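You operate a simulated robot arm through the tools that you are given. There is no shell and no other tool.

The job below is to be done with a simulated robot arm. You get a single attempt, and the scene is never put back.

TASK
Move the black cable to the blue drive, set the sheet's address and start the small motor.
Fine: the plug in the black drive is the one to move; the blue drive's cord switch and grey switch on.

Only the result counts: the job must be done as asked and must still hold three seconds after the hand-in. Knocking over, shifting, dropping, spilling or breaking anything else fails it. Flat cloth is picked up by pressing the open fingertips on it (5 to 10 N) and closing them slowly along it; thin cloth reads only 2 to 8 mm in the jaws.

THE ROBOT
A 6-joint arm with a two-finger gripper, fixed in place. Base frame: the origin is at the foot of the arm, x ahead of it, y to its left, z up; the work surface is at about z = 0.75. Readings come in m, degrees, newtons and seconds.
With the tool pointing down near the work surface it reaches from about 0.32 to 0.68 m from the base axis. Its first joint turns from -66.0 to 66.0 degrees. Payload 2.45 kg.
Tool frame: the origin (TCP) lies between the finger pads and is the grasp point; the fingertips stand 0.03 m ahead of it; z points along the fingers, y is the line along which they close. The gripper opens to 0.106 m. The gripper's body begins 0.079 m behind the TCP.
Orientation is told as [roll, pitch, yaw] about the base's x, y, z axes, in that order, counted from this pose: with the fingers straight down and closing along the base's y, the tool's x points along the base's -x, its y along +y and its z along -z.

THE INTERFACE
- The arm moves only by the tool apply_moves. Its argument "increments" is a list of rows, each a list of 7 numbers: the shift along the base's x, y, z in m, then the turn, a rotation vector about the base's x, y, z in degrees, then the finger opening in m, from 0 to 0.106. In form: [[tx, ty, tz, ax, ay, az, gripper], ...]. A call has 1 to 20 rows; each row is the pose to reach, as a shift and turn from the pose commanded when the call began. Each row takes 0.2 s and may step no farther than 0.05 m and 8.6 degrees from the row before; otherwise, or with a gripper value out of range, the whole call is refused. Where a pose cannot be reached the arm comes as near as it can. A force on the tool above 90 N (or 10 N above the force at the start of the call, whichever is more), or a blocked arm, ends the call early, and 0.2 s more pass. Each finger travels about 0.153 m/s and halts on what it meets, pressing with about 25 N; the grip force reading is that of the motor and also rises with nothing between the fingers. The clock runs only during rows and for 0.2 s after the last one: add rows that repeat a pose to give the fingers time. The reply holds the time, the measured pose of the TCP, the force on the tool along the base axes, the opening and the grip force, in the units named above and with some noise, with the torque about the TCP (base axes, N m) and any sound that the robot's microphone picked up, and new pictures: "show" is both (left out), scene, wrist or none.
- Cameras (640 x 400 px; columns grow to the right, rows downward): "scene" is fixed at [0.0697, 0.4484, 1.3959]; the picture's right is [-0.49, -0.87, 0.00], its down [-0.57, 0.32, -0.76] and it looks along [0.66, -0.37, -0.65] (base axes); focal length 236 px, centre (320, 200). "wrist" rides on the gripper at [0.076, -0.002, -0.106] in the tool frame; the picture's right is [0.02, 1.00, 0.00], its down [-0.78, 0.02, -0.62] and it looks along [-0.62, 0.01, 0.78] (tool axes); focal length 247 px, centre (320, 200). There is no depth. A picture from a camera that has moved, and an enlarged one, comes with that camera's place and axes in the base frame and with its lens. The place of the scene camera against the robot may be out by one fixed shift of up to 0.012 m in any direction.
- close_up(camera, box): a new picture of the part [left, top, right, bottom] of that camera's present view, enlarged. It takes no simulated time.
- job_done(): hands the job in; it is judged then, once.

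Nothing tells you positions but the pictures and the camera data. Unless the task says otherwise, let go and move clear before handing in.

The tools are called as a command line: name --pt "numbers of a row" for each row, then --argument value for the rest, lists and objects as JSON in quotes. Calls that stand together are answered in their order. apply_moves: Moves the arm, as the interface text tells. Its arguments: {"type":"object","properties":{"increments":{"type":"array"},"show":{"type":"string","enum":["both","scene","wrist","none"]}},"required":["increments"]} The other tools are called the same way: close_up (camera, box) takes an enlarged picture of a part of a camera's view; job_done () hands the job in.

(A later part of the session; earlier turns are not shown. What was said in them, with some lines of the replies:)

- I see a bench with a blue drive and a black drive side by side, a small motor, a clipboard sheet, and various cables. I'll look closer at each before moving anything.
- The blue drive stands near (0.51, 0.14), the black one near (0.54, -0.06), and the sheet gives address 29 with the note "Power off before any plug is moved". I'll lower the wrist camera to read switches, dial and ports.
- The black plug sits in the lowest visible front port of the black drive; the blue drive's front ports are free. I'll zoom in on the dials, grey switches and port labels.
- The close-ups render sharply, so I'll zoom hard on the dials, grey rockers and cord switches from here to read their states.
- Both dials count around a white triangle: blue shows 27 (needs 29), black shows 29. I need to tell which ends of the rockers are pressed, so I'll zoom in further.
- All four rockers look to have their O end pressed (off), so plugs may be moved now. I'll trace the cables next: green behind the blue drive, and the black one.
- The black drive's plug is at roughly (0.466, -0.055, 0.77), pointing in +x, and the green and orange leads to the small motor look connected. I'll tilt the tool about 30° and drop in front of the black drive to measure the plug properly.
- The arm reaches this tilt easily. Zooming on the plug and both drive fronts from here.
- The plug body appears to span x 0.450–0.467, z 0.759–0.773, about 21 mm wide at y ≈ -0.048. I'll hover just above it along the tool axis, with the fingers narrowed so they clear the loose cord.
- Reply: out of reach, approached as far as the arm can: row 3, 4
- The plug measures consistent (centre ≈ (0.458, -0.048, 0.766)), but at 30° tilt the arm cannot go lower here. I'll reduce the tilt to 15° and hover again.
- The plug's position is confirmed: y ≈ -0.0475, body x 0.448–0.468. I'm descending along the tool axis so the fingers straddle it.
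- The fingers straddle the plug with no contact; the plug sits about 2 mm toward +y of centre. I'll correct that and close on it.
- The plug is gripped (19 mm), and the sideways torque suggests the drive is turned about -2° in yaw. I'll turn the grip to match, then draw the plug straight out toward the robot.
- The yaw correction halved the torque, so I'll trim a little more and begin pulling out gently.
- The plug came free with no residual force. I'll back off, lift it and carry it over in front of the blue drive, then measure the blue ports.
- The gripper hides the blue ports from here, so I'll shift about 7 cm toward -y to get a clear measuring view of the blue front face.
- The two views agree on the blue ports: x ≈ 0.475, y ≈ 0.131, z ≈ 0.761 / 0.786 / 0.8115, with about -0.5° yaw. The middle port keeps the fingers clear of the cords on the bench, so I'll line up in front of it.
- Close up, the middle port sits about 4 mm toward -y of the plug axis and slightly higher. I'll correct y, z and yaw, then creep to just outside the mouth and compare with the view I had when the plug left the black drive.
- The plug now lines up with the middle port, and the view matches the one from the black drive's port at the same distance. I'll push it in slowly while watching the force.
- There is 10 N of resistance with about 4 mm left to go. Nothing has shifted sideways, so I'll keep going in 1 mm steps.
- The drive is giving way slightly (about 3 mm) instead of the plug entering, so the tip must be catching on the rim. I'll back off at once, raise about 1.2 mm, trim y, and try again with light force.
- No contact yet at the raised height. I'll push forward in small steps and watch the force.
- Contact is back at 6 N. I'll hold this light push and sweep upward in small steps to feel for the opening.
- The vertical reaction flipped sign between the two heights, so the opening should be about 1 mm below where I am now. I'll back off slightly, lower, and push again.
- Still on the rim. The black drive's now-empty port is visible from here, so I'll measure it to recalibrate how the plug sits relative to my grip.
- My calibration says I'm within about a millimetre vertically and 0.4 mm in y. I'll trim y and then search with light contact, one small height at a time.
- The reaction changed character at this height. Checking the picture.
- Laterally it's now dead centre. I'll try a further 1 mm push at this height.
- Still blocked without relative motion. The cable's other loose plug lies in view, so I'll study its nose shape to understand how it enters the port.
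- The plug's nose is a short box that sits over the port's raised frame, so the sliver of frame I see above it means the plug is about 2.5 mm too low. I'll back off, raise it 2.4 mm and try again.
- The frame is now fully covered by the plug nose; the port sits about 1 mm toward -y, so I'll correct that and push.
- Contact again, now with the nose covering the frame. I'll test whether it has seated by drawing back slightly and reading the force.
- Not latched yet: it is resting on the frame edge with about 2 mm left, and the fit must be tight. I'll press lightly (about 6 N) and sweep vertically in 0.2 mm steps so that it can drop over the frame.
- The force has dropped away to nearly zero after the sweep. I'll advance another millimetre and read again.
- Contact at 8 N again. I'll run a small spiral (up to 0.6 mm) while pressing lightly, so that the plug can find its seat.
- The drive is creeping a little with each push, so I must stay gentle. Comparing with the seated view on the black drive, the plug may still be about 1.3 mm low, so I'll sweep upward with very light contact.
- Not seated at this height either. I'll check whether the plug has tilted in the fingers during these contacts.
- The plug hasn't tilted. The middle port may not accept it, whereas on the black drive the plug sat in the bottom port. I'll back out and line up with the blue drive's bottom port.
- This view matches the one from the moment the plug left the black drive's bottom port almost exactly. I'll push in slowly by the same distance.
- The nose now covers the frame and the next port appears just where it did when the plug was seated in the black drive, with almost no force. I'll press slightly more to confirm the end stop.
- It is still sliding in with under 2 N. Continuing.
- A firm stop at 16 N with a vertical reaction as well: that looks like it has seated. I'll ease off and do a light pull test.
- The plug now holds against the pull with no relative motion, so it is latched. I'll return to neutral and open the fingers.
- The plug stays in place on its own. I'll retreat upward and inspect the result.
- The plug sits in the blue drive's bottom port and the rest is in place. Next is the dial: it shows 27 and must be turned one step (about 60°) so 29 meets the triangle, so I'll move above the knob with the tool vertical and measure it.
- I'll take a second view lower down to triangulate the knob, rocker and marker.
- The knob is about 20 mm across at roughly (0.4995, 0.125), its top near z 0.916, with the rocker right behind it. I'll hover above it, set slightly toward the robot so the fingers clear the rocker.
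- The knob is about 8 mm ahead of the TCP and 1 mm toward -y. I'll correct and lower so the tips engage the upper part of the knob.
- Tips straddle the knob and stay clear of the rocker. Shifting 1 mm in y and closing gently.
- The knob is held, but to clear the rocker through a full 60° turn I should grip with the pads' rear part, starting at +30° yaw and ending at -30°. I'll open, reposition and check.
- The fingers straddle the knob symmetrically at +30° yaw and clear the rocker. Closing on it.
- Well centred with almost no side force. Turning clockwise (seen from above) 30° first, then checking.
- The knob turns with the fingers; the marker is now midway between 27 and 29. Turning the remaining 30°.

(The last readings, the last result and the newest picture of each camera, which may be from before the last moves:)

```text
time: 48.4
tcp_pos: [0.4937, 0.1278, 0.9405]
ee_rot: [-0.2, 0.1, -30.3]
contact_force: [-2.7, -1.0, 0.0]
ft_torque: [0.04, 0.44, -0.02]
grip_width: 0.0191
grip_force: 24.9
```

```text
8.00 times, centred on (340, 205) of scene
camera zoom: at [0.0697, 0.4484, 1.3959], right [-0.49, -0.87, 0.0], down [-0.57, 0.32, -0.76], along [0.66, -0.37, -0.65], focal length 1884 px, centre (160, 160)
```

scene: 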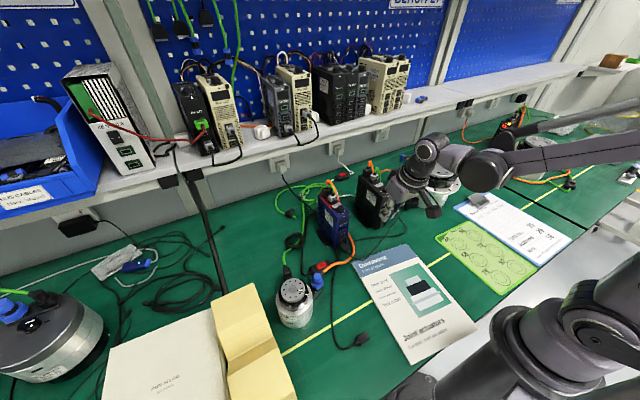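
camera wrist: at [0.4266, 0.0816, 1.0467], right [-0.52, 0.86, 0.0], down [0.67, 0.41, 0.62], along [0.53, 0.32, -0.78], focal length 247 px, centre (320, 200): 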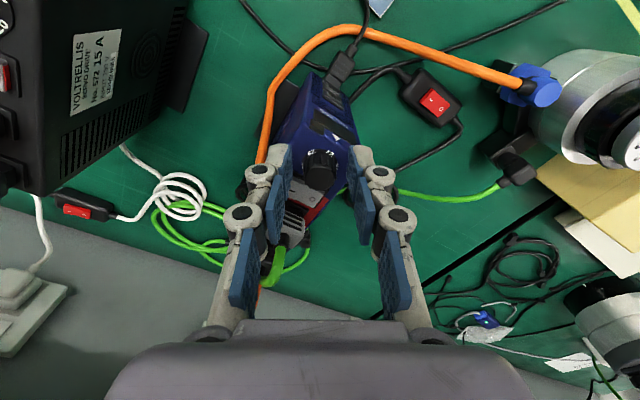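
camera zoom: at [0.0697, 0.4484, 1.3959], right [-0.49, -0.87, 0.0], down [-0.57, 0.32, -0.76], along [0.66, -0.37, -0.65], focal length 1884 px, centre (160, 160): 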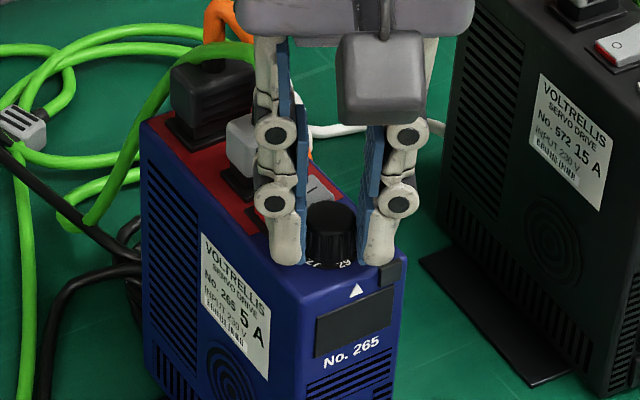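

29 now sits at the triangle. I'll release, lift clear and verify the dial.

apply_moves --pt "0 0 0 0 0 0 0.018" --pt "0 0 0 0 0 0 0.026" --pt "0 0 0 0 0 0 0.034" --pt "0 0 0.02 0 0 0 0.036" --pt "-0.01 0 0.05 0 0 7.5 0.036" --pt "-0.03 0 0.06 0 0 15 0.036" --pt "-0.05 0 0.06 0 0 22.5 0.036" --pt "-0.06 0 0.06 0 0 30 0.036" --show "wrist"

close_up --camera "wrist" --box '[285, 110, 355, 190]'

close_up --camera "scene" --box '[320, 190, 360, 225]'

close_up --camera "scene" --box '[300, 180, 400, 270]'

```text
time: 50.2
tcp_pos: [0.4338, 0.1287, 0.9992]
ee_rot: [-0.1, -0.1, 0.0]
contact_force: [0.2, 0.9, -0.3]
ft_torque: [0.01, -0.01, -0.01]
grip_width: 0.0361
grip_force: 0.0
camera wrist: at [0.3547, 0.1283, 1.1063], right [-0.02, 1.0, 0.0], down [0.78, 0.02, 0.62], along [0.62, 0.01, -0.78], focal length 247 px, centre (320, 200)
```

wrist: 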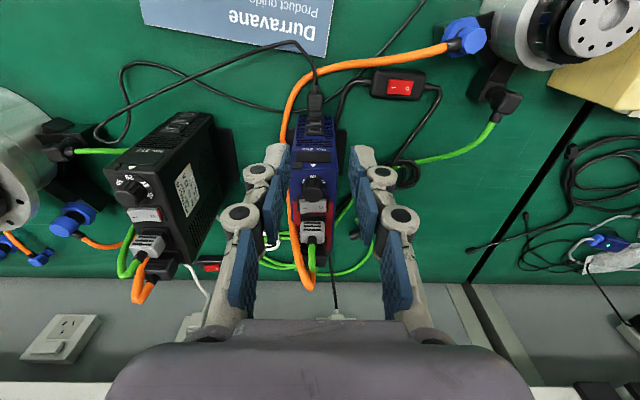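

```text
5.00 times, centred on (320, 150) of wrist
camera zoom: at [0.3547, 0.1283, 1.1063], right [-0.02, 1.0, 0.0], down [0.78, 0.02, 0.62], along [0.62, 0.01, -0.78], focal length 1235 px, centre (320, 450)
```

zoom: 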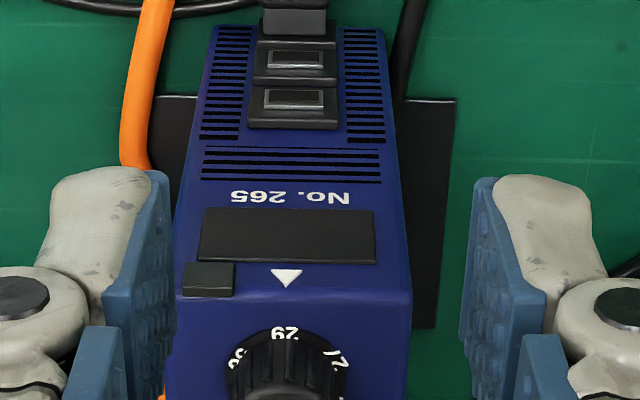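

```text
11.43 times, centred on (340, 208) of scene
camera zoom: at [0.0697, 0.4484, 1.3959], right [-0.49, -0.87, 0.0], down [-0.57, 0.32, -0.76], along [0.66, -0.37, -0.65], focal length 2691 px, centre (91, 114)
```

zoom: 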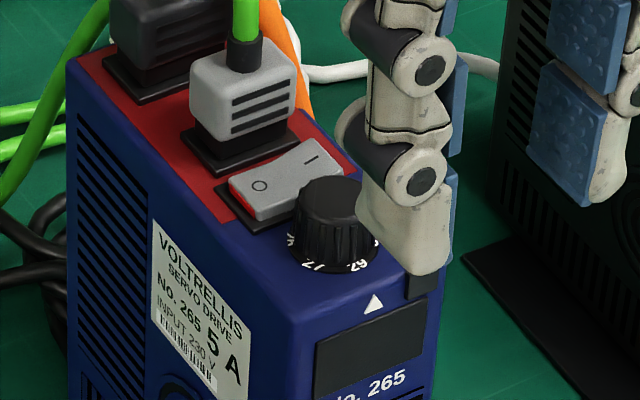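

```text
4.44 times, centred on (350, 225) of scene
camera zoom: at [0.0697, 0.4484, 1.3959], right [-0.49, -0.87, 0.0], down [-0.57, 0.32, -0.76], along [0.66, -0.37, -0.65], focal length 1046 px, centre (187, 89)
```

zoom: 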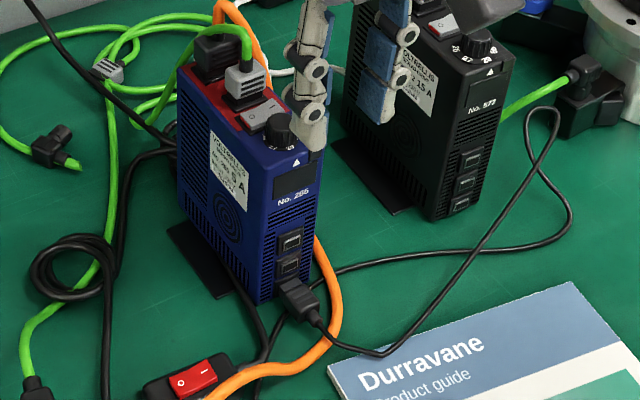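

The dial reads 29 at the triangle. Next is the blue drive's cord switch on the bench; I'll measure it from here and then from a closer hover.

close_up --camera "wrist" --box '[360, 50, 440, 120]'

apply_moves --pt "-0.005 0.03 0 0 0 0 0.02" --pt "-0.01 0.06 0 0 0 0 0.005" --pt "-0.015 0.085 -0.02 0 0 0 0" --pt "-0.015 0.085 -0.05 0 0 0 0" --pt "-0.015 0.085 -0.08 0 0 0 0" --pt "-0.015 0.085 -0.08 0 0 0 0" --show "wrist"

close_up --camera "wrist" --box '[270, 60, 370, 150]'

```text
5.71 times, centred on (400, 85) of wrist
camera zoom: at [0.3547, 0.1283, 1.1063], right [-0.02, 1.0, 0.0], down [0.78, 0.02, 0.62], along [0.62, 0.01, -0.78], focal length 1411 px, centre (-137, 857)
```

zoom: 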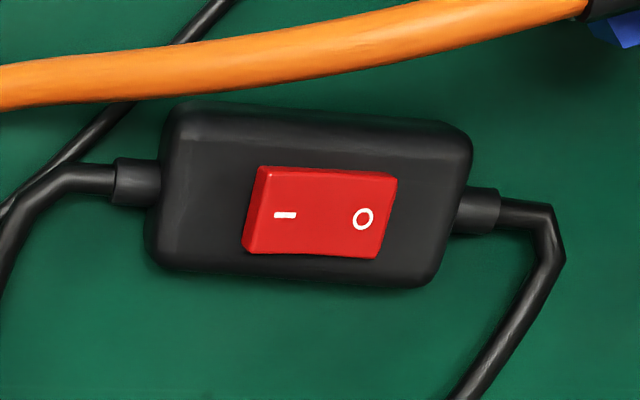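

```text
time: 51.6
tcp_pos: [0.42, 0.2129, 0.9191]
ee_rot: [-0.2, -0.1, -0.1]
contact_force: [-0.3, 0.0, -0.1]
ft_torque: [0.03, 0.0, 0.0]
grip_width: 0.0
grip_force: 25.1
camera wrist: at [0.3423, 0.2124, 1.026], right [-0.02, 1.0, 0.0], down [0.78, 0.02, 0.62], along [0.62, 0.01, -0.78], focal length 247 px, centre (320, 200)
```

wrist: 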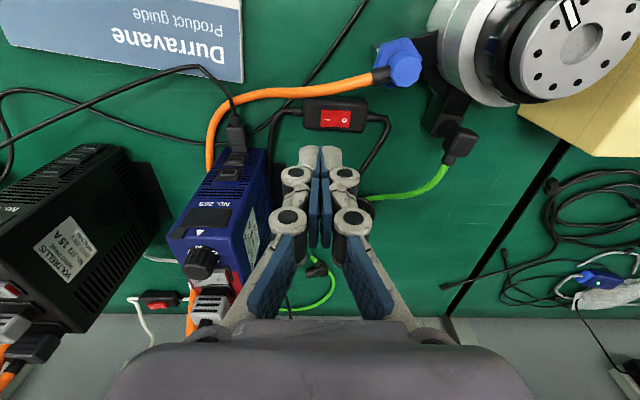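

```text
4.44 times, centred on (320, 105) of wrist
camera zoom: at [0.3423, 0.2124, 1.026], right [-0.02, 1.0, 0.0], down [0.78, 0.02, 0.62], along [0.62, 0.01, -0.78], focal length 1098 px, centre (320, 622)
```

zoom: 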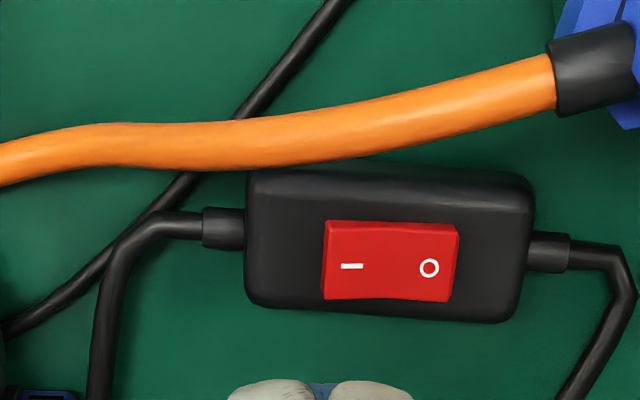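

The cord rocker's centre is at about (0.4346, 0.2295, 0.777), with the "I" end toward -y and raised. I'll bring the closed fingertips over the "I" end, staying clear of the orange cord.

apply_moves --pt "0.008 0.002 -0.035 0 0 0 0" --pt "0.017 0.0036 -0.07 0 0 0 0" --pt "0.017 0.0036 -0.1 0 0 0 0" --pt "0.017 0.0036 -0.1 0 0 0 0" --show "wrist"

close_up --camera "wrist" --box '[280, 100, 380, 190]'

close_up --camera "scene" --box '[295, 240, 345, 280]'

```text
time: 52.6
tcp_pos: [0.4388, 0.216, 0.818]
ee_rot: [-0.1, -0.1, 0.0]
contact_force: [-0.8, -0.1, -1.2]
ft_torque: [-0.01, 0.02, -0.01]
grip_width: 0.0
grip_force: 24.9
camera wrist: at [0.3599, 0.2173, 0.9257], right [-0.02, 1.0, 0.0], down [0.78, 0.02, 0.62], along [0.62, 0.01, -0.78], focal length 247 px, centre (320, 200)
```

wrist: 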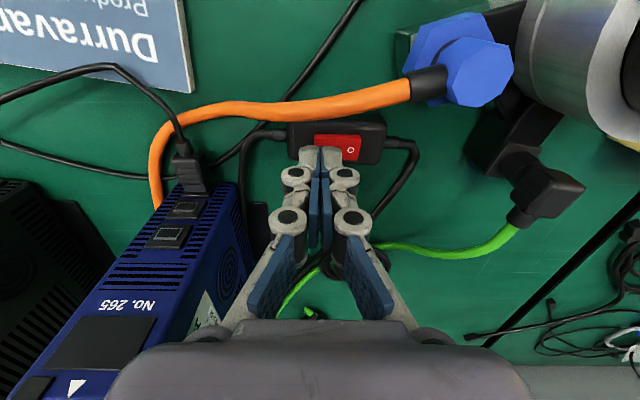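

```text
4.44 times, centred on (330, 145) of wrist
camera zoom: at [0.3599, 0.2173, 0.9257], right [-0.02, 1.0, 0.0], down [0.78, 0.02, 0.62], along [0.62, 0.01, -0.78], focal length 1098 px, centre (276, 444)
```

zoom: 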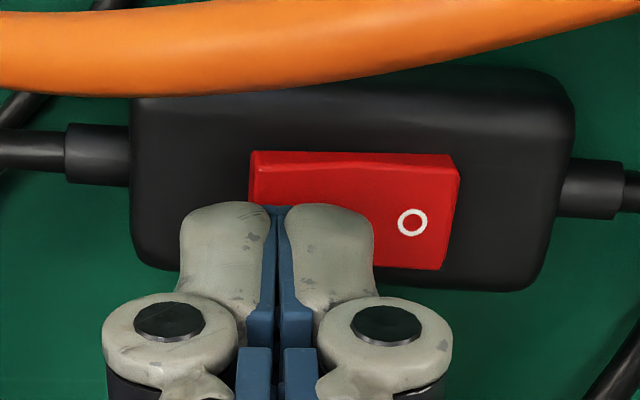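

```text
10.00 times, centred on (320, 260) of scene
camera zoom: at [0.0697, 0.4484, 1.3959], right [-0.49, -0.87, 0.0], down [-0.57, 0.32, -0.76], along [0.66, -0.37, -0.65], focal length 2355 px, centre (320, -400)
```

zoom: 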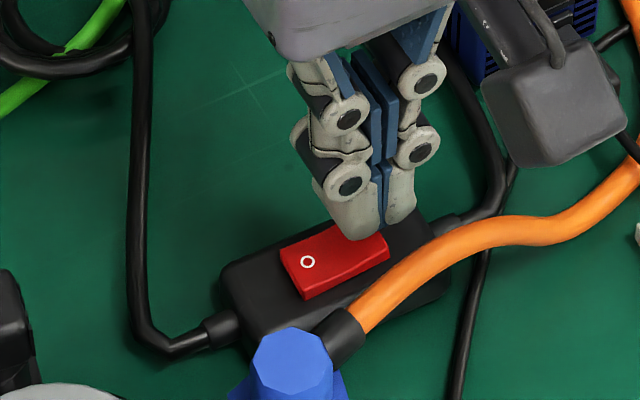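

The tips are slightly too far over the pivot; I'll shift 6 mm toward the "I" end and lower until contact.

apply_moves --pt "-0.001 -0.006 0 0 0 0 0" --pt "-0.001 -0.006 -0.004 0 0 0 0" --pt "-0.001 -0.006 -0.007 0 0 0 0" --show "none"

close_up --camera "scene" --box '[295, 240, 345, 280]'

close_up --camera "wrist" --box '[280, 100, 380, 190]'

```text
time: 53.4
tcp_pos: [0.4342, 0.2109, 0.8117]
ee_rot: [-0.1, -0.1, 0.0]
contact_force: [0.6, 0.3, -0.1]
ft_torque: [-0.03, 0.01, -0.01]
grip_width: 0.0001
grip_force: 24.5
```

```text
10.00 times, centred on (320, 260) of scene
camera zoom: at [0.0697, 0.4484, 1.3959], right [-0.49, -0.87, 0.0], down [-0.57, 0.32, -0.76], along [0.66, -0.37, -0.65], focal length 2355 px, centre (320, -400)
```

zoom: 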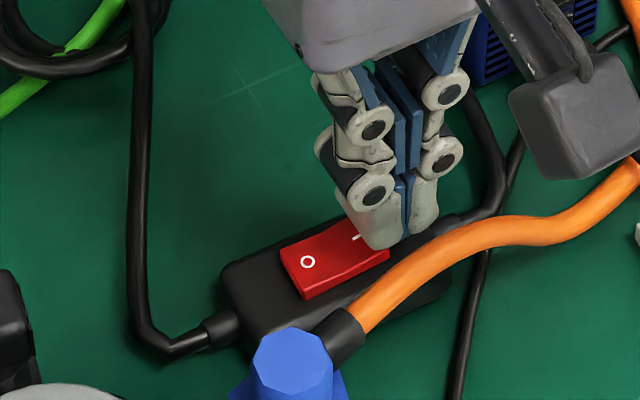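

```text
4.44 times, centred on (330, 145) of wrist
camera zoom: at [0.3573, 0.2107, 0.9194], right [-0.02, 1.0, 0.0], down [0.78, 0.02, 0.62], along [0.62, 0.01, -0.78], focal length 1098 px, centre (276, 444)
```

zoom: 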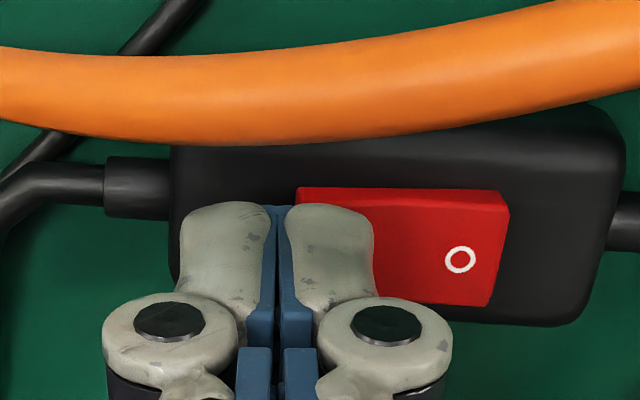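

Positioned over the "I" end without contact. I'll move 4 mm away from the orange cord and press down in small steps.

apply_moves --pt "0.004 0 0 0 0 0 0" --pt "0.004 0 -0.0015 0 0 0 0" --pt "0.004 0 -0.003 0 0 0 0" --show "none"

```text
time: 54.2
tcp_pos: [0.4388, 0.2106, 0.8094]
ee_rot: [-0.1, -0.1, -0.2]
contact_force: [-0.5, 0.4, 0.1]
ft_torque: [0.01, 0.01, -0.01]
grip_width: 0.0
grip_force: 25.0
```

apply_moves --pt "0 0 -0.0015 0 0 0 0" --pt "0 0 -0.003 0 0 0 0" --show "none"

close_up --camera "scene" --box '[305, 245, 340, 275]'

```text
time: 54.8
tcp_pos: [0.4395, 0.2092, 0.806]
ee_rot: [-0.1, -0.1, -0.2]
contact_force: [0.8, -0.9, 2.2]
ft_torque: [0.01, 0.04, 0.01]
grip_width: 0.0
grip_force: 24.9
```

```text
13.33 times, centred on (322, 260) of scene
camera zoom: at [0.0697, 0.4484, 1.3959], right [-0.49, -0.87, 0.0], down [-0.57, 0.32, -0.76], along [0.66, -0.37, -0.65], focal length 3140 px, centre (287, -600)
```

zoom: 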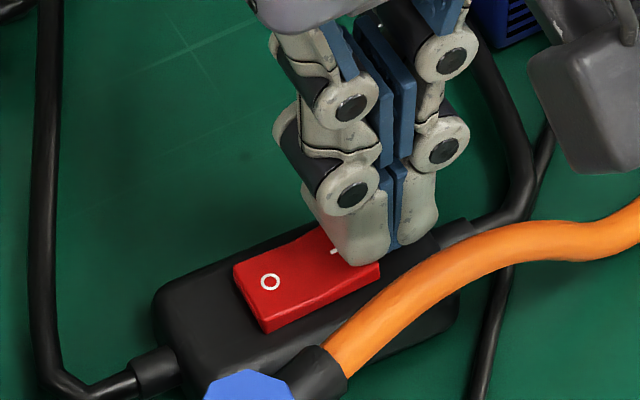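

First contact at 2 N. Pressing further.

apply_moves --pt "0 0 -0.001 0 0 0 0" --pt "0 0 -0.002 0 0 0 0" --show "none"

close_up --camera "scene" --box '[305, 245, 340, 275]'

```text
time: 55.4
tcp_pos: [0.4386, 0.2096, 0.8033]
ee_rot: [-0.1, 0.0, -0.1]
contact_force: [0.7, -0.9, -0.3]
ft_torque: [0.01, 0.0, -0.02]
grip_width: 0.0001
grip_force: 24.8
```

```text
13.33 times, centred on (322, 260) of scene
camera zoom: at [0.0697, 0.4484, 1.3959], right [-0.49, -0.87, 0.0], down [-0.57, 0.32, -0.76], along [0.66, -0.37, -0.65], focal length 3140 px, centre (287, -600)
```

zoom: 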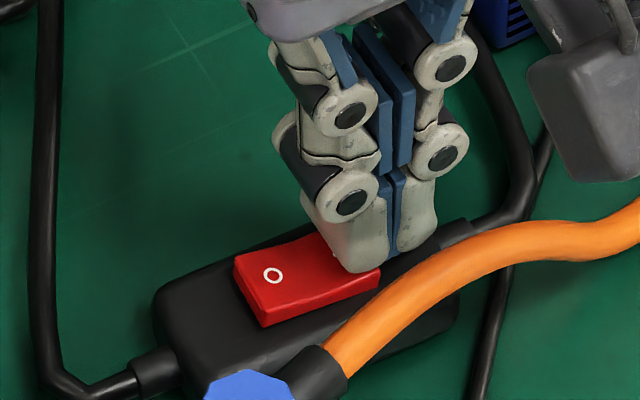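

The rocker appears to have snapped over: the O end has come up and the force vanished. One more light press to be sure, then lift and check.

apply_moves --pt "0 0 -0.001 0 0 0 0" --pt "0 0 -0.0015 0 0 0 0" --pt "0 0 0.004 0 0 0 0" --pt "0 0 0.03 0 0 0 0" --pt "0 0 0.06 0 0 0 0" --show "wrist"

close_up --camera "scene" --box '[305, 245, 340, 275]'

close_up --camera "wrist" --box '[280, 100, 380, 170]'

close_up --camera "scene" --box '[320, 190, 360, 225]'

```text
time: 56.6
tcp_pos: [0.4364, 0.2127, 0.8646]
ee_rot: [-0.1, 0.0, -0.1]
contact_force: [0.3, 0.2, 1.4]
ft_torque: [0.03, -0.01, -0.01]
grip_width: 0.0002
grip_force: 25.2
camera wrist: at [0.3598, 0.2117, 0.9716], right [-0.02, 1.0, 0.0], down [0.78, 0.02, 0.62], along [0.62, 0.01, -0.78], focal length 247 px, centre (320, 200)
```

wrist: 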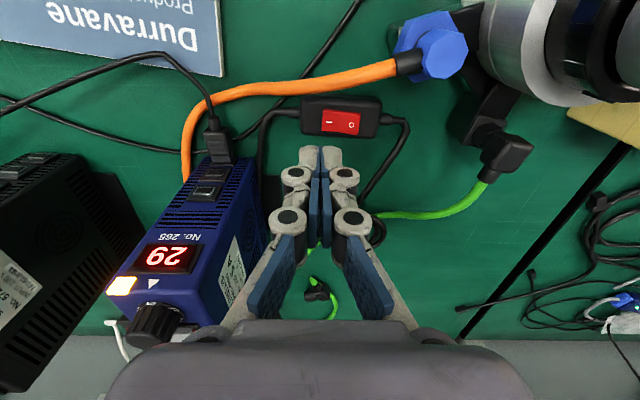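

```text
13.33 times, centred on (322, 260) of scene
camera zoom: at [0.0696, 0.4484, 1.3959], right [-0.49, -0.87, 0.0], down [-0.57, 0.32, -0.76], along [0.66, -0.37, -0.65], focal length 3140 px, centre (287, -600)
```

zoom: 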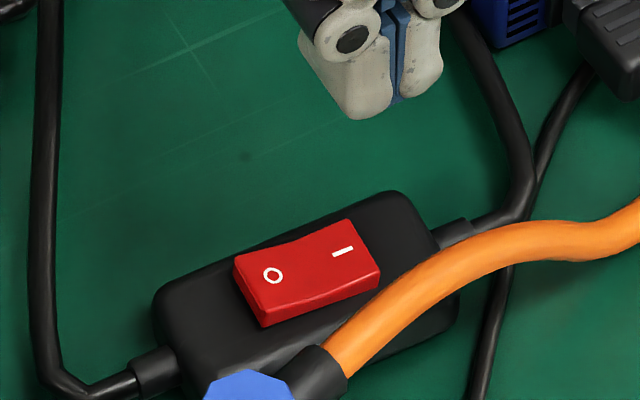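

```text
5.71 times, centred on (330, 135) of wrist
camera zoom: at [0.3598, 0.2117, 0.9716], right [-0.02, 1.0, 0.0], down [0.78, 0.02, 0.62], along [0.62, 0.01, -0.78], focal length 1411 px, centre (263, 571)
```

zoom: 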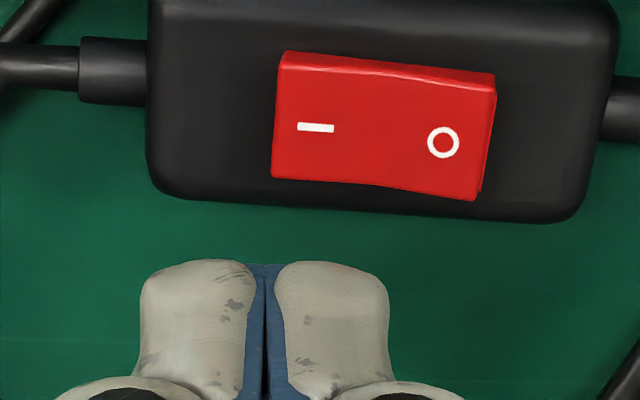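

```text
11.43 times, centred on (340, 208) of scene
camera zoom: at [0.0696, 0.4484, 1.3959], right [-0.49, -0.87, 0.0], down [-0.57, 0.32, -0.76], along [0.66, -0.37, -0.65], focal length 2691 px, centre (91, 114)
```

zoom: 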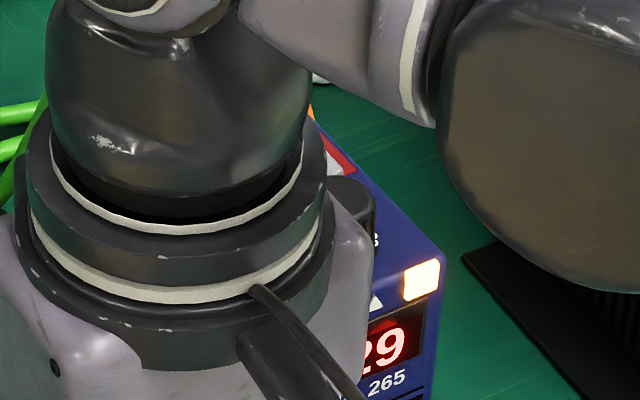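

The cord switch is on: the drive's display lit up showing 29 with its amber lamp. Now the grey rocker on top; I'll rise and move to view it, then press its raised "I" end (toward -y) between knob and plug.

apply_moves --pt "0 0 0.045 0 0 0 0" --pt "0 0 0.09 0 0 0 0" --pt "0 -0.01 0.12 0 0 0 0" --pt "0.01 -0.05 0.12 0 0 0 0" --pt "0.03 -0.09 0.12 0 0 0 0" --pt "0.052 -0.11 0.108 0 0 0 0" --pt "0.052 -0.11 0.108 0 0 0 0" --show "both"

close_up --camera "wrist" --box '[270, 90, 400, 200]'

close_up --camera "scene" --box '[310, 180, 370, 230]'

```text
time: 58.2
tcp_pos: [0.4896, 0.0987, 0.9732]
ee_rot: [-0.1, -0.1, -0.1]
contact_force: [-0.9, -0.5, -0.3]
ft_torque: [0.0, -0.01, -0.03]
grip_width: 0.0004
grip_force: 24.9
camera wrist: at [0.4126, 0.0987, 1.0803], right [-0.02, 1.0, 0.0], down [0.78, 0.02, 0.62], along [0.62, 0.01, -0.78], focal length 247 px, centre (320, 200)
```

scene: 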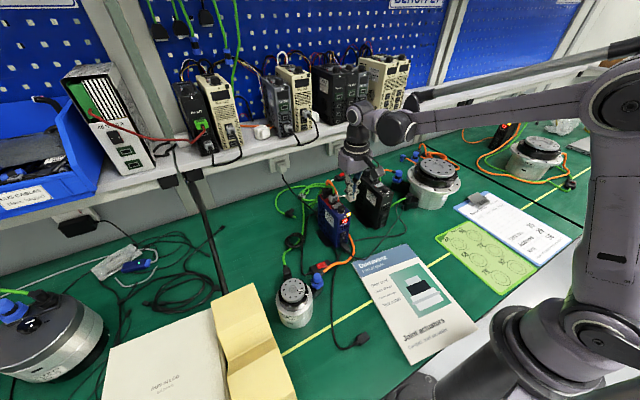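
wrist: 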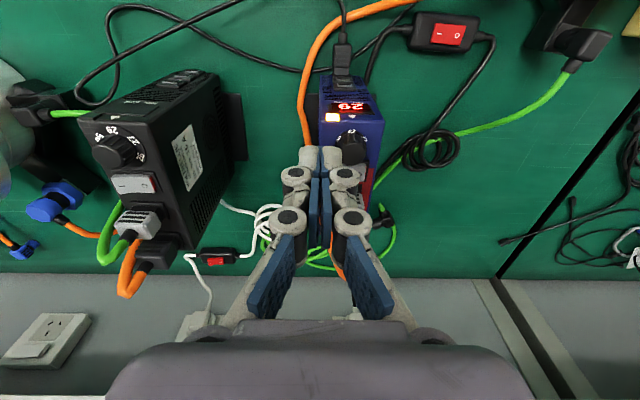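

```text
3.64 times, centred on (335, 145) of wrist
camera zoom: at [0.4126, 0.0987, 1.0803], right [-0.02, 1.0, 0.0], down [0.78, 0.02, 0.62], along [0.62, 0.01, -0.78], focal length 898 px, centre (266, 400)
```

zoom: 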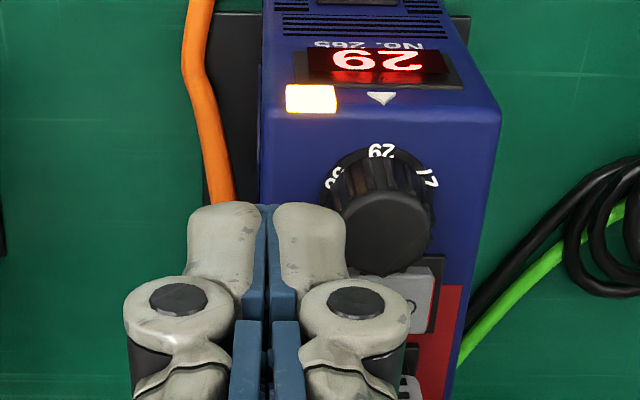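

```text
8.00 times, centred on (340, 205) of scene
camera zoom: at [0.0697, 0.4484, 1.3959], right [-0.49, -0.87, 0.0], down [-0.57, 0.32, -0.76], along [0.66, -0.37, -0.65], focal length 1884 px, centre (160, 160)
```

zoom: 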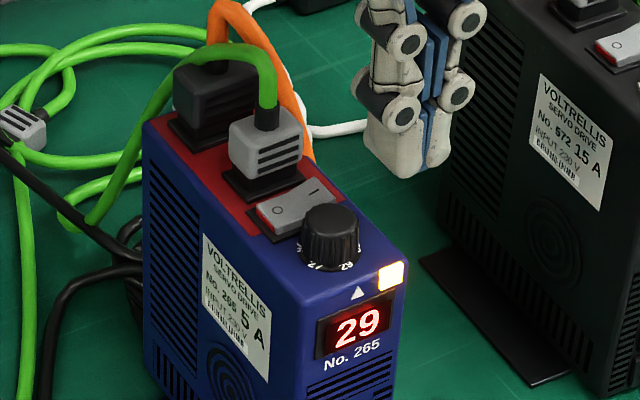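

Display reads 29 and the rocker's "I" end is free. I'll move the closed tips over it and look before pressing.

apply_moves --pt "0.015 0.0014 0 0 0 0 0" --pt "0.03 0.0014 0 0 0 0 0" --pt "0.03 0.0014 -0.012 0 0 0 0" --pt "0.03 0.0014 -0.012 0 0 0 0" --show "wrist"

close_up --camera "wrist" --box '[270, 90, 400, 200]'

close_up --camera "scene" --box '[320, 190, 360, 220]'

```text
time: 59.2
tcp_pos: [0.5205, 0.1012, 0.9596]
ee_rot: [0.0, -0.1, -0.2]
contact_force: [-0.3, 0.0, 0.0]
ft_torque: [0.04, -0.04, 0.0]
grip_width: 0.0
grip_force: 24.8
camera wrist: at [0.4423, 0.1014, 1.0683], right [-0.02, 1.0, 0.0], down [0.78, 0.02, 0.62], along [0.62, 0.01, -0.78], focal length 247 px, centre (320, 200)
```

wrist: 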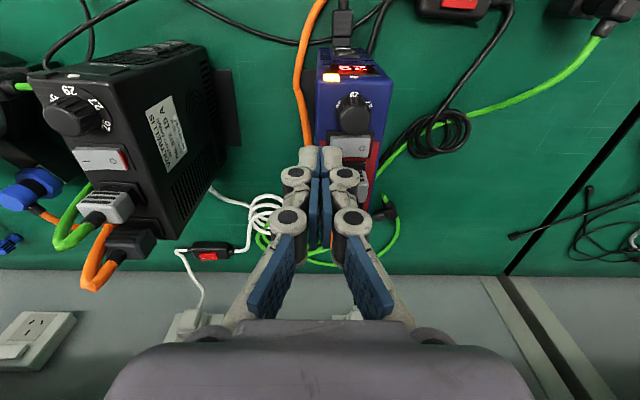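

```text
3.64 times, centred on (335, 145) of wrist
camera zoom: at [0.4423, 0.1014, 1.0683], right [-0.02, 1.0, 0.0], down [0.78, 0.02, 0.62], along [0.62, 0.01, -0.78], focal length 898 px, centre (266, 400)
```

zoom: 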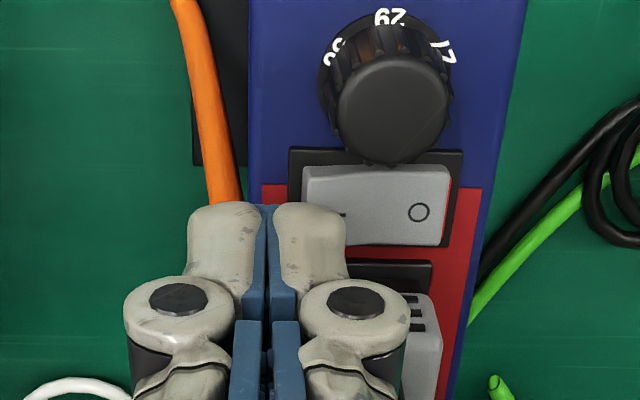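

```text
13.33 times, centred on (340, 205) of scene
camera zoom: at [0.0697, 0.4484, 1.3959], right [-0.49, -0.87, 0.0], down [-0.57, 0.32, -0.76], along [0.66, -0.37, -0.65], focal length 3140 px, centre (53, 133)
```

zoom: 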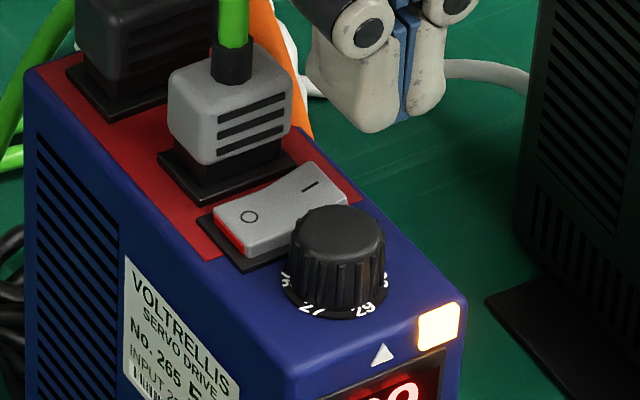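

The wrist view shows the tips overlapping the rocker's "I" end by about 5 mm, between knob and plug. I'll nudge 1.5 mm back from the knob and lower in small steps.

apply_moves --pt "0.0015 0.0005 -0.006 0 0 0 0" --pt "0.0015 0.0005 -0.011 0 0 0 0" --pt "0.0015 0.0005 -0.014 0 0 0 0" --show "none"

close_up --camera "wrist" --box '[270, 90, 400, 200]'

close_up --camera "scene" --box '[320, 190, 360, 220]'

```text
time: 60.0
tcp_pos: [0.5219, 0.1017, 0.9472]
ee_rot: [-0.2, -0.1, -0.2]
contact_force: [-0.4, -0.7, 0.2]
ft_torque: [0.01, 0.01, -0.02]
grip_width: 0.0001
grip_force: 25.4
```

```text
3.64 times, centred on (335, 145) of wrist
camera zoom: at [0.444, 0.1019, 1.0542], right [-0.02, 1.0, 0.0], down [0.78, 0.02, 0.62], along [0.62, 0.01, -0.78], focal length 898 px, centre (266, 400)
```

zoom: 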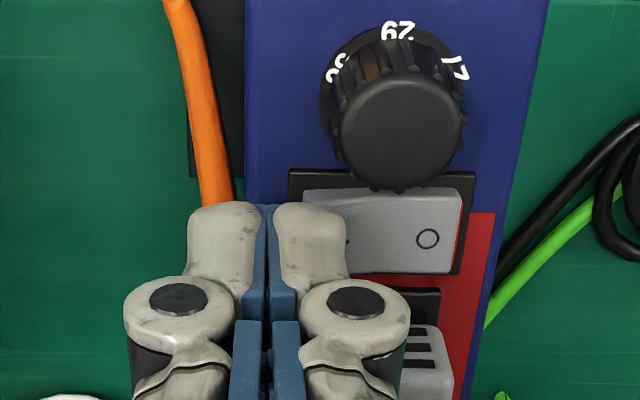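

```text
13.33 times, centred on (340, 205) of scene
camera zoom: at [0.0697, 0.4484, 1.3959], right [-0.49, -0.87, 0.0], down [-0.57, 0.32, -0.76], along [0.66, -0.37, -0.65], focal length 3140 px, centre (53, 133)
```

zoom: 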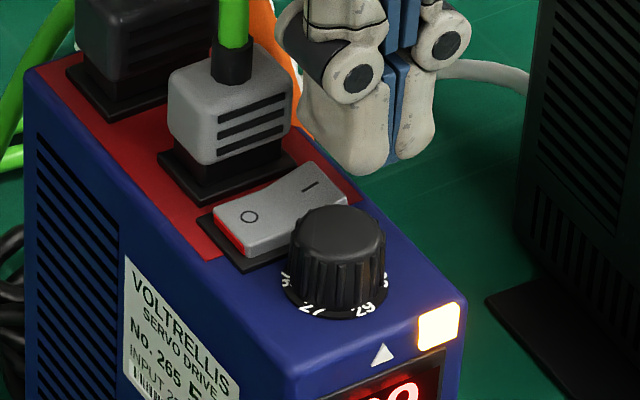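

Nearly at contact height. I'll shift 2 mm toward the rocker for a surer hold on the "I" end and continue down.

apply_moves --pt "0.001 0.002 0 0 0 0 0" --pt "0.001 0.002 -0.002 0 0 0 0" --pt "0.001 0.002 -0.004 0 0 0 0" --show "none"

close_up --camera "scene" --box '[320, 190, 360, 220]'

```text
time: 60.8
tcp_pos: [0.5224, 0.103, 0.9427]
ee_rot: [-0.2, -0.1, -0.1]
contact_force: [0.1, -0.2, -0.2]
ft_torque: [-0.02, 0.02, -0.01]
grip_width: 0.0001
grip_force: 25.0
```

```text
13.33 times, centred on (340, 205) of scene
camera zoom: at [0.0697, 0.4484, 1.3959], right [-0.49, -0.87, 0.0], down [-0.57, 0.32, -0.76], along [0.66, -0.37, -0.65], focal length 3140 px, centre (53, 133)
```

zoom: 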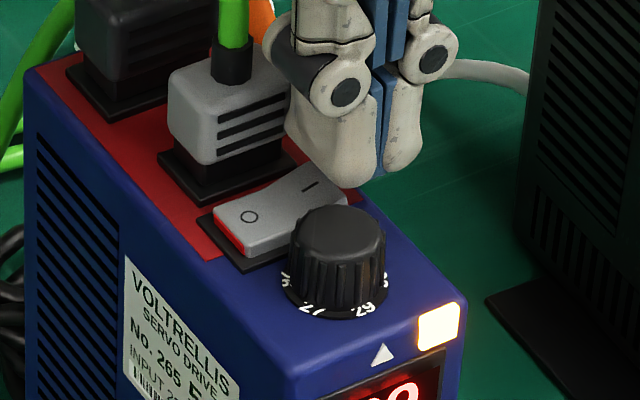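

apply_moves --pt "0 0 -0.001 0 0 0 0" --pt "0 0 -0.002 0 0 0 0" --pt "0 0 -0.003 0 0 0 0" --show "none"

close_up --camera "scene" --box '[320, 190, 360, 220]'

```text
time: 61.6
tcp_pos: [0.5233, 0.1057, 0.9395]
ee_rot: [-0.1, -0.1, -0.1]
contact_force: [-0.1, -0.4, -0.1]
ft_torque: [0.03, 0.01, 0.0]
grip_width: 0.0
grip_force: 24.5
```

```text
13.33 times, centred on (340, 205) of scene
camera zoom: at [0.0697, 0.4484, 1.3959], right [-0.49, -0.87, 0.0], down [-0.57, 0.32, -0.76], along [0.66, -0.37, -0.65], focal length 3140 px, centre (53, 133)
```

zoom: 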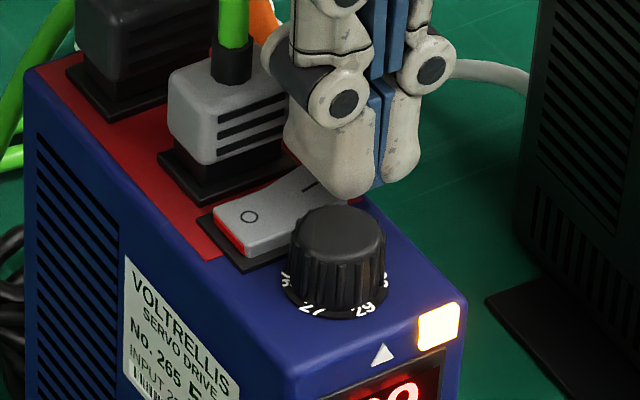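

apply_moves --pt "0 -0.0005 -0.001 0 0 0 0" --pt "0 -0.0005 -0.002 0 0 0 0" --show "none"

close_up --camera "wrist" --box '[270, 90, 400, 200]'

```text
time: 62.2
tcp_pos: [0.5229, 0.1044, 0.9364]
ee_rot: [-0.1, -0.1, -0.2]
contact_force: [-0.6, 0.4, -0.1]
ft_torque: [0.01, -0.04, 0.05]
grip_width: 0.0
grip_force: 25.1
```

```text
3.64 times, centred on (335, 145) of wrist
camera zoom: at [0.445, 0.104, 1.0446], right [-0.02, 1.0, 0.0], down [0.78, 0.02, 0.62], along [0.62, 0.01, -0.78], focal length 898 px, centre (266, 400)
```

zoom: 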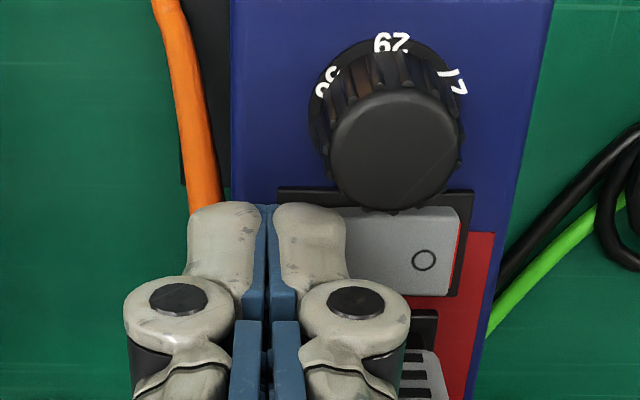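

apply_moves --pt "0 0 -0.001 0 0 0 0" --pt "0 0 -0.002 0 0 0 0" --show "none"

close_up --camera "scene" --box '[320, 190, 360, 220]'

```text
time: 62.8
tcp_pos: [0.5228, 0.1039, 0.9359]
ee_rot: [-0.1, -0.1, 0.0]
contact_force: [0.0, -0.3, 1.7]
ft_torque: [-0.02, 0.04, -0.01]
grip_width: 0.0
grip_force: 25.0
```

```text
13.33 times, centred on (340, 205) of scene
camera zoom: at [0.0696, 0.4484, 1.3959], right [-0.49, -0.87, 0.0], down [-0.57, 0.32, -0.76], along [0.66, -0.37, -0.65], focal length 3140 px, centre (53, 133)
```

zoom: 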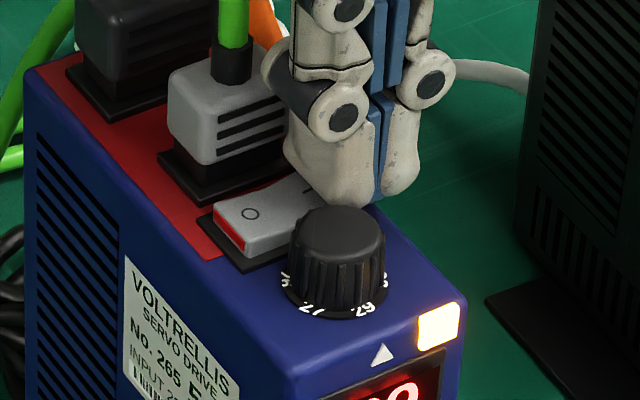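

Contact at 1.7 N and the O end has begun to rise. Pressing on.

apply_moves --pt "0 0 -0.001 0 0 0 0" --pt "0 0 -0.002 0 0 0 0" --show "none"

close_up --camera "scene" --box '[320, 190, 360, 220]'

```text
time: 63.4
tcp_pos: [0.5228, 0.105, 0.933]
ee_rot: [-0.2, -0.1, -0.1]
contact_force: [-0.8, 0.0, 7.7]
ft_torque: [0.05, -0.03, 0.03]
grip_width: 0.0
grip_force: 25.3
```

```text
13.33 times, centred on (340, 205) of scene
camera zoom: at [0.0696, 0.4484, 1.3959], right [-0.49, -0.87, 0.0], down [-0.57, 0.32, -0.76], along [0.66, -0.37, -0.65], focal length 3140 px, centre (53, 133)
```

zoom: 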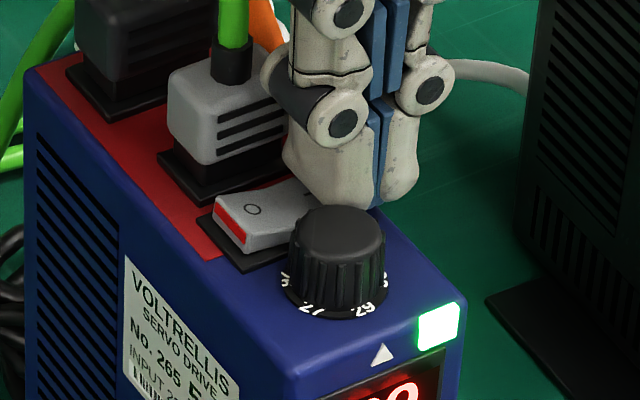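

The rocker switched over and the lamp turned green. I'll lift straight up and move clear, then check everything.

apply_moves --pt "0 0 0.015 0 0 0 0" --pt "0 0 0.05 0 0 0 0" --pt "0 0 0.095 0 0 0 0" --pt "-0.04 -0.01 0.12 0 0 0 0" --pt "-0.08 -0.03 0.15 0 0 0 0" --pt "-0.12 -0.06 0.17 0 0 0 0" --pt "-0.15 -0.09 0.17 0 0 0 0" --show "both"

close_up --camera "scene" --box '[260, 180, 400, 320]'

close_up --camera "scene" --box '[320, 195, 360, 250]'

close_up --camera "scene" --box '[265, 255, 345, 330]'

```text
refused: row 5 steps farther than a row can; nothing moved
```

```text
2.86 times, centred on (330, 250) of scene
camera zoom: at [0.0696, 0.4484, 1.3959], right [-0.49, -0.87, 0.0], down [-0.57, 0.32, -0.76], along [0.66, -0.37, -0.65], focal length 673 px, centre (291, 57)
```

zoom: 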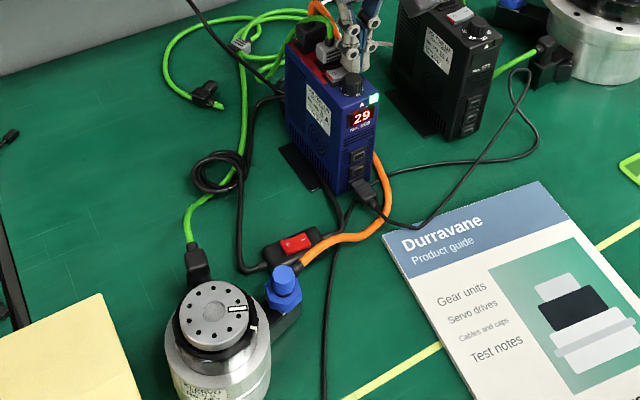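

```text
7.27 times, centred on (340, 222) of scene
camera zoom: at [0.0696, 0.4484, 1.3959], right [-0.49, -0.87, 0.0], down [-0.57, 0.32, -0.76], along [0.66, -0.37, -0.65], focal length 1712 px, centre (174, 36)
```

zoom: 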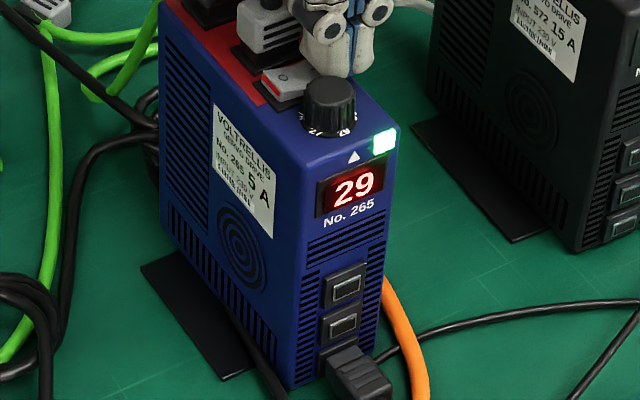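

```text
5.33 times, centred on (305, 292) of scene
camera zoom: at [0.0696, 0.4484, 1.3959], right [-0.49, -0.87, 0.0], down [-0.57, 0.32, -0.76], along [0.66, -0.37, -0.65], focal length 1256 px, centre (400, -293)
```

zoom: 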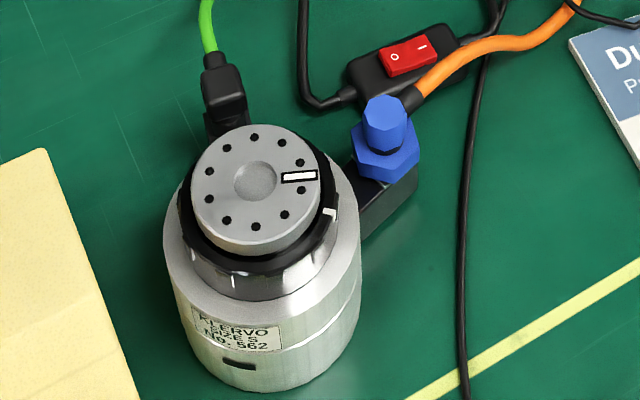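

That retreat was refused for one step being too long, so nothing moved. The lamp is green; I'll lift with shorter steps.

apply_moves --pt "0 0 0.01 0 0 0 0" --pt "0 0 0.045 0 0 0 0" --pt "0 0 0.085 0 0 0 0" --pt "-0.02 -0.01 0.115 0 0 0 0" --pt "-0.055 -0.02 0.135 0 0 0 0" --pt "-0.09 -0.04 0.15 0 0 0 0" --pt "-0.12 -0.065 0.16 0 0 0 0" --pt "-0.14 -0.095 0.165 0 0 0 0" --show "both"

close_up --camera "scene" --box '[260, 180, 400, 320]'

close_up --camera "scene" --box '[320, 195, 360, 250]'

close_up --camera "scene" --box '[265, 255, 345, 330]'

```text
time: 65.2
tcp_pos: [0.3814, 0.0093, 1.0964]
ee_rot: [-0.2, -0.1, -0.1]
contact_force: [0.1, 0.1, 0.4]
ft_torque: [0.04, 0.01, 0.02]
grip_width: 0.0
grip_force: 24.7
camera wrist: at [0.3043, 0.0098, 1.2048], right [-0.02, 1.0, 0.0], down [0.78, 0.02, 0.62], along [0.62, 0.01, -0.78], focal length 247 px, centre (320, 200)
```

scene: 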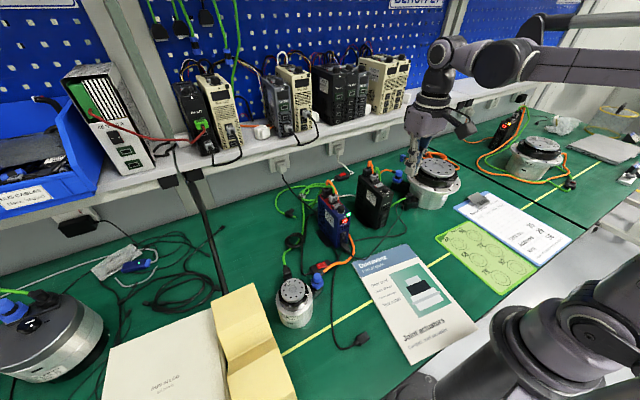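
wrist: 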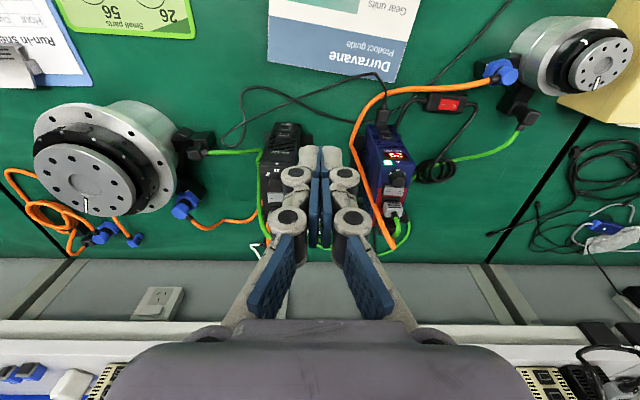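

```text
2.86 times, centred on (330, 250) of scene
camera zoom: at [0.0696, 0.4484, 1.3959], right [-0.49, -0.87, 0.0], down [-0.57, 0.32, -0.76], along [0.66, -0.37, -0.65], focal length 673 px, centre (291, 57)
```

zoom: 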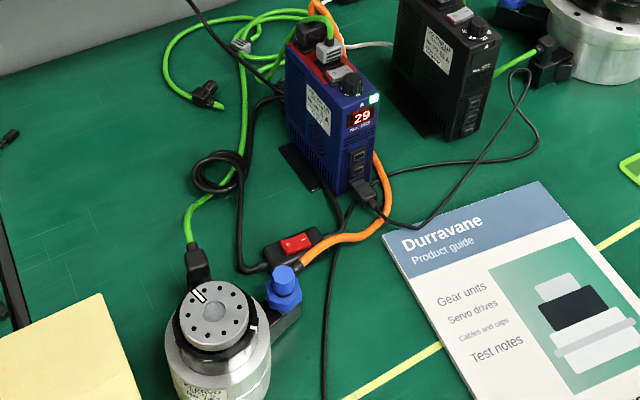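

```text
7.27 times, centred on (340, 222) of scene
camera zoom: at [0.0696, 0.4484, 1.3959], right [-0.49, -0.87, 0.0], down [-0.57, 0.32, -0.76], along [0.66, -0.37, -0.65], focal length 1712 px, centre (174, 36)
```

zoom: 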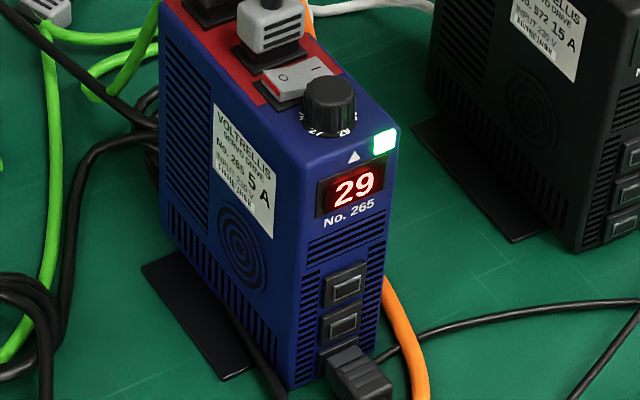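

```text
5.33 times, centred on (305, 292) of scene
camera zoom: at [0.0696, 0.4484, 1.3959], right [-0.49, -0.87, 0.0], down [-0.57, 0.32, -0.76], along [0.66, -0.37, -0.65], focal length 1256 px, centre (400, -293)
```

zoom: 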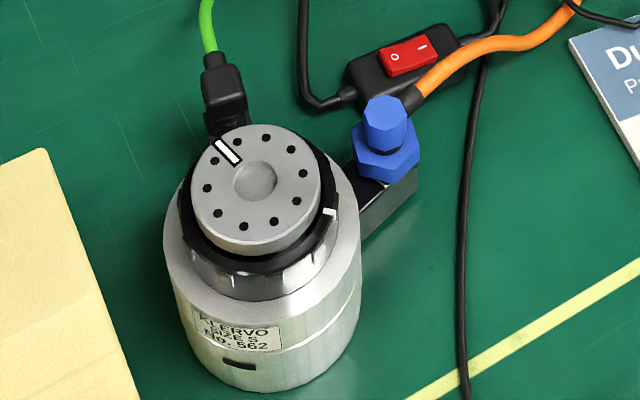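

The small motor is turning, the lamp is green, the display shows 29 and the plug is seated. I'll wait about three seconds to see that it holds.

apply_moves --pt "0 0 0.01 0 0 0 0.02" --pt "0 0 0.01 0 0 0 0.03" --pt "0 0 0.01 0 0 0 0.03" --pt "0 0 0.01 0 0 0 0.03" --pt "0 0 0.01 0 0 0 0.03" --pt "0 0 0.01 0 0 0 0.03" --pt "0 0 0.01 0 0 0 0.03" --pt "0 0 0.01 0 0 0 0.03" --pt "0 0 0.01 0 0 0 0.03" --pt "0 0 0.01 0 0 0 0.03" --pt "0 0 0.01 0 0 0 0.03" --pt "0 0 0.01 0 0 0 0.03" --pt "0 0 0.01 0 0 0 0.03" --pt "0 0 0.01 0 0 0 0.03" --pt "0 0 0.01 0 0 0 0.03" --show "scene"

close_up --camera "scene" --box '[260, 180, 400, 320]'

close_up --camera "scene" --box '[325, 200, 360, 250]'

```text
time: 68.4
tcp_pos: [0.3817, 0.0099, 1.1049]
ee_rot: [0.0, -0.1, -0.2]
contact_force: [-0.8, 0.7, -0.4]
ft_torque: [-0.02, 0.02, -0.01]
grip_width: 0.0301
grip_force: 0.0
```

scene: 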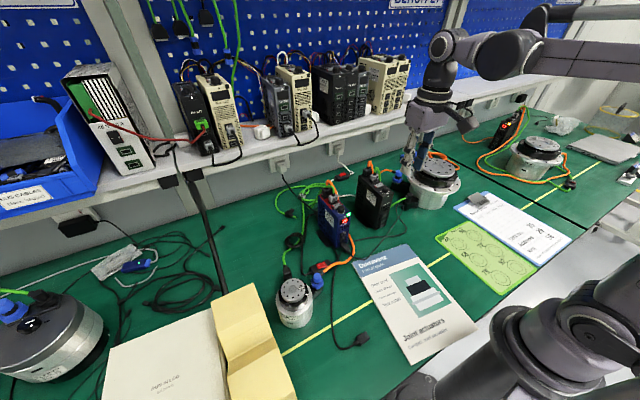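

```text
2.86 times, centred on (330, 250) of scene
camera zoom: at [0.0697, 0.4484, 1.3959], right [-0.49, -0.87, 0.0], down [-0.57, 0.32, -0.76], along [0.66, -0.37, -0.65], focal length 673 px, centre (291, 57)
```

zoom: 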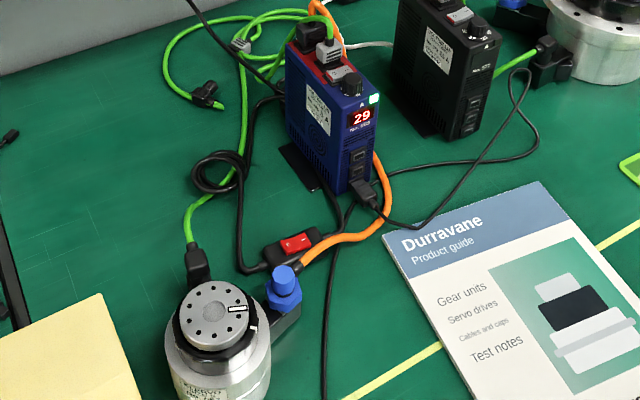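

```text
8.00 times, centred on (342, 225) of scene
camera zoom: at [0.0697, 0.4484, 1.3959], right [-0.49, -0.87, 0.0], down [-0.57, 0.32, -0.76], along [0.66, -0.37, -0.65], focal length 1884 px, centre (140, 0)
```

zoom: 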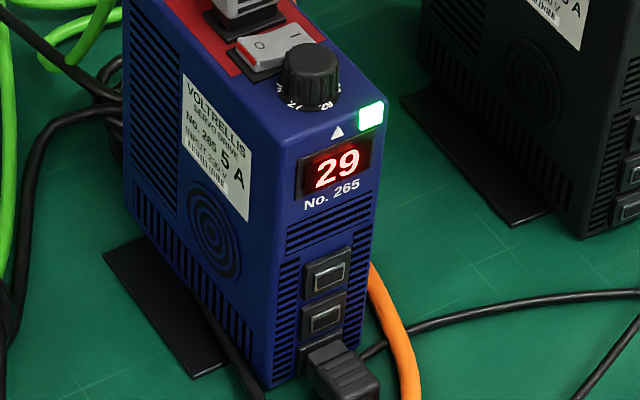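

Everything still holds after three seconds. The plug is in the blue drive, the display reads 29, both switches are on, the lamp is green and the small motor is turning, with the arm well clear. I'm handing the job in.

job_done

```text
The job is handed in.
```

The black cable's plug is now in the blue drive, its address is set to 29, and the small motor is running. I watched it for about three seconds before handing in, and everything held.

- **Cable:** the plug from the black drive is seated in the blue drive's bottom port. I tried the middle port first, but the plug would not seat there. All the switches looked off when I moved the plug, in line with the sheet's "Power off before any plug is moved".
- **Address:** the dial is turned from 27 to 29, and the drive's display shows 29.
- **Motor:** the blue drive's cord switch and grey switch are both on, and its lamp is green.

While I was trying the ports, the blue drive slid back a few millimetres and may have turned slightly. I left it there.
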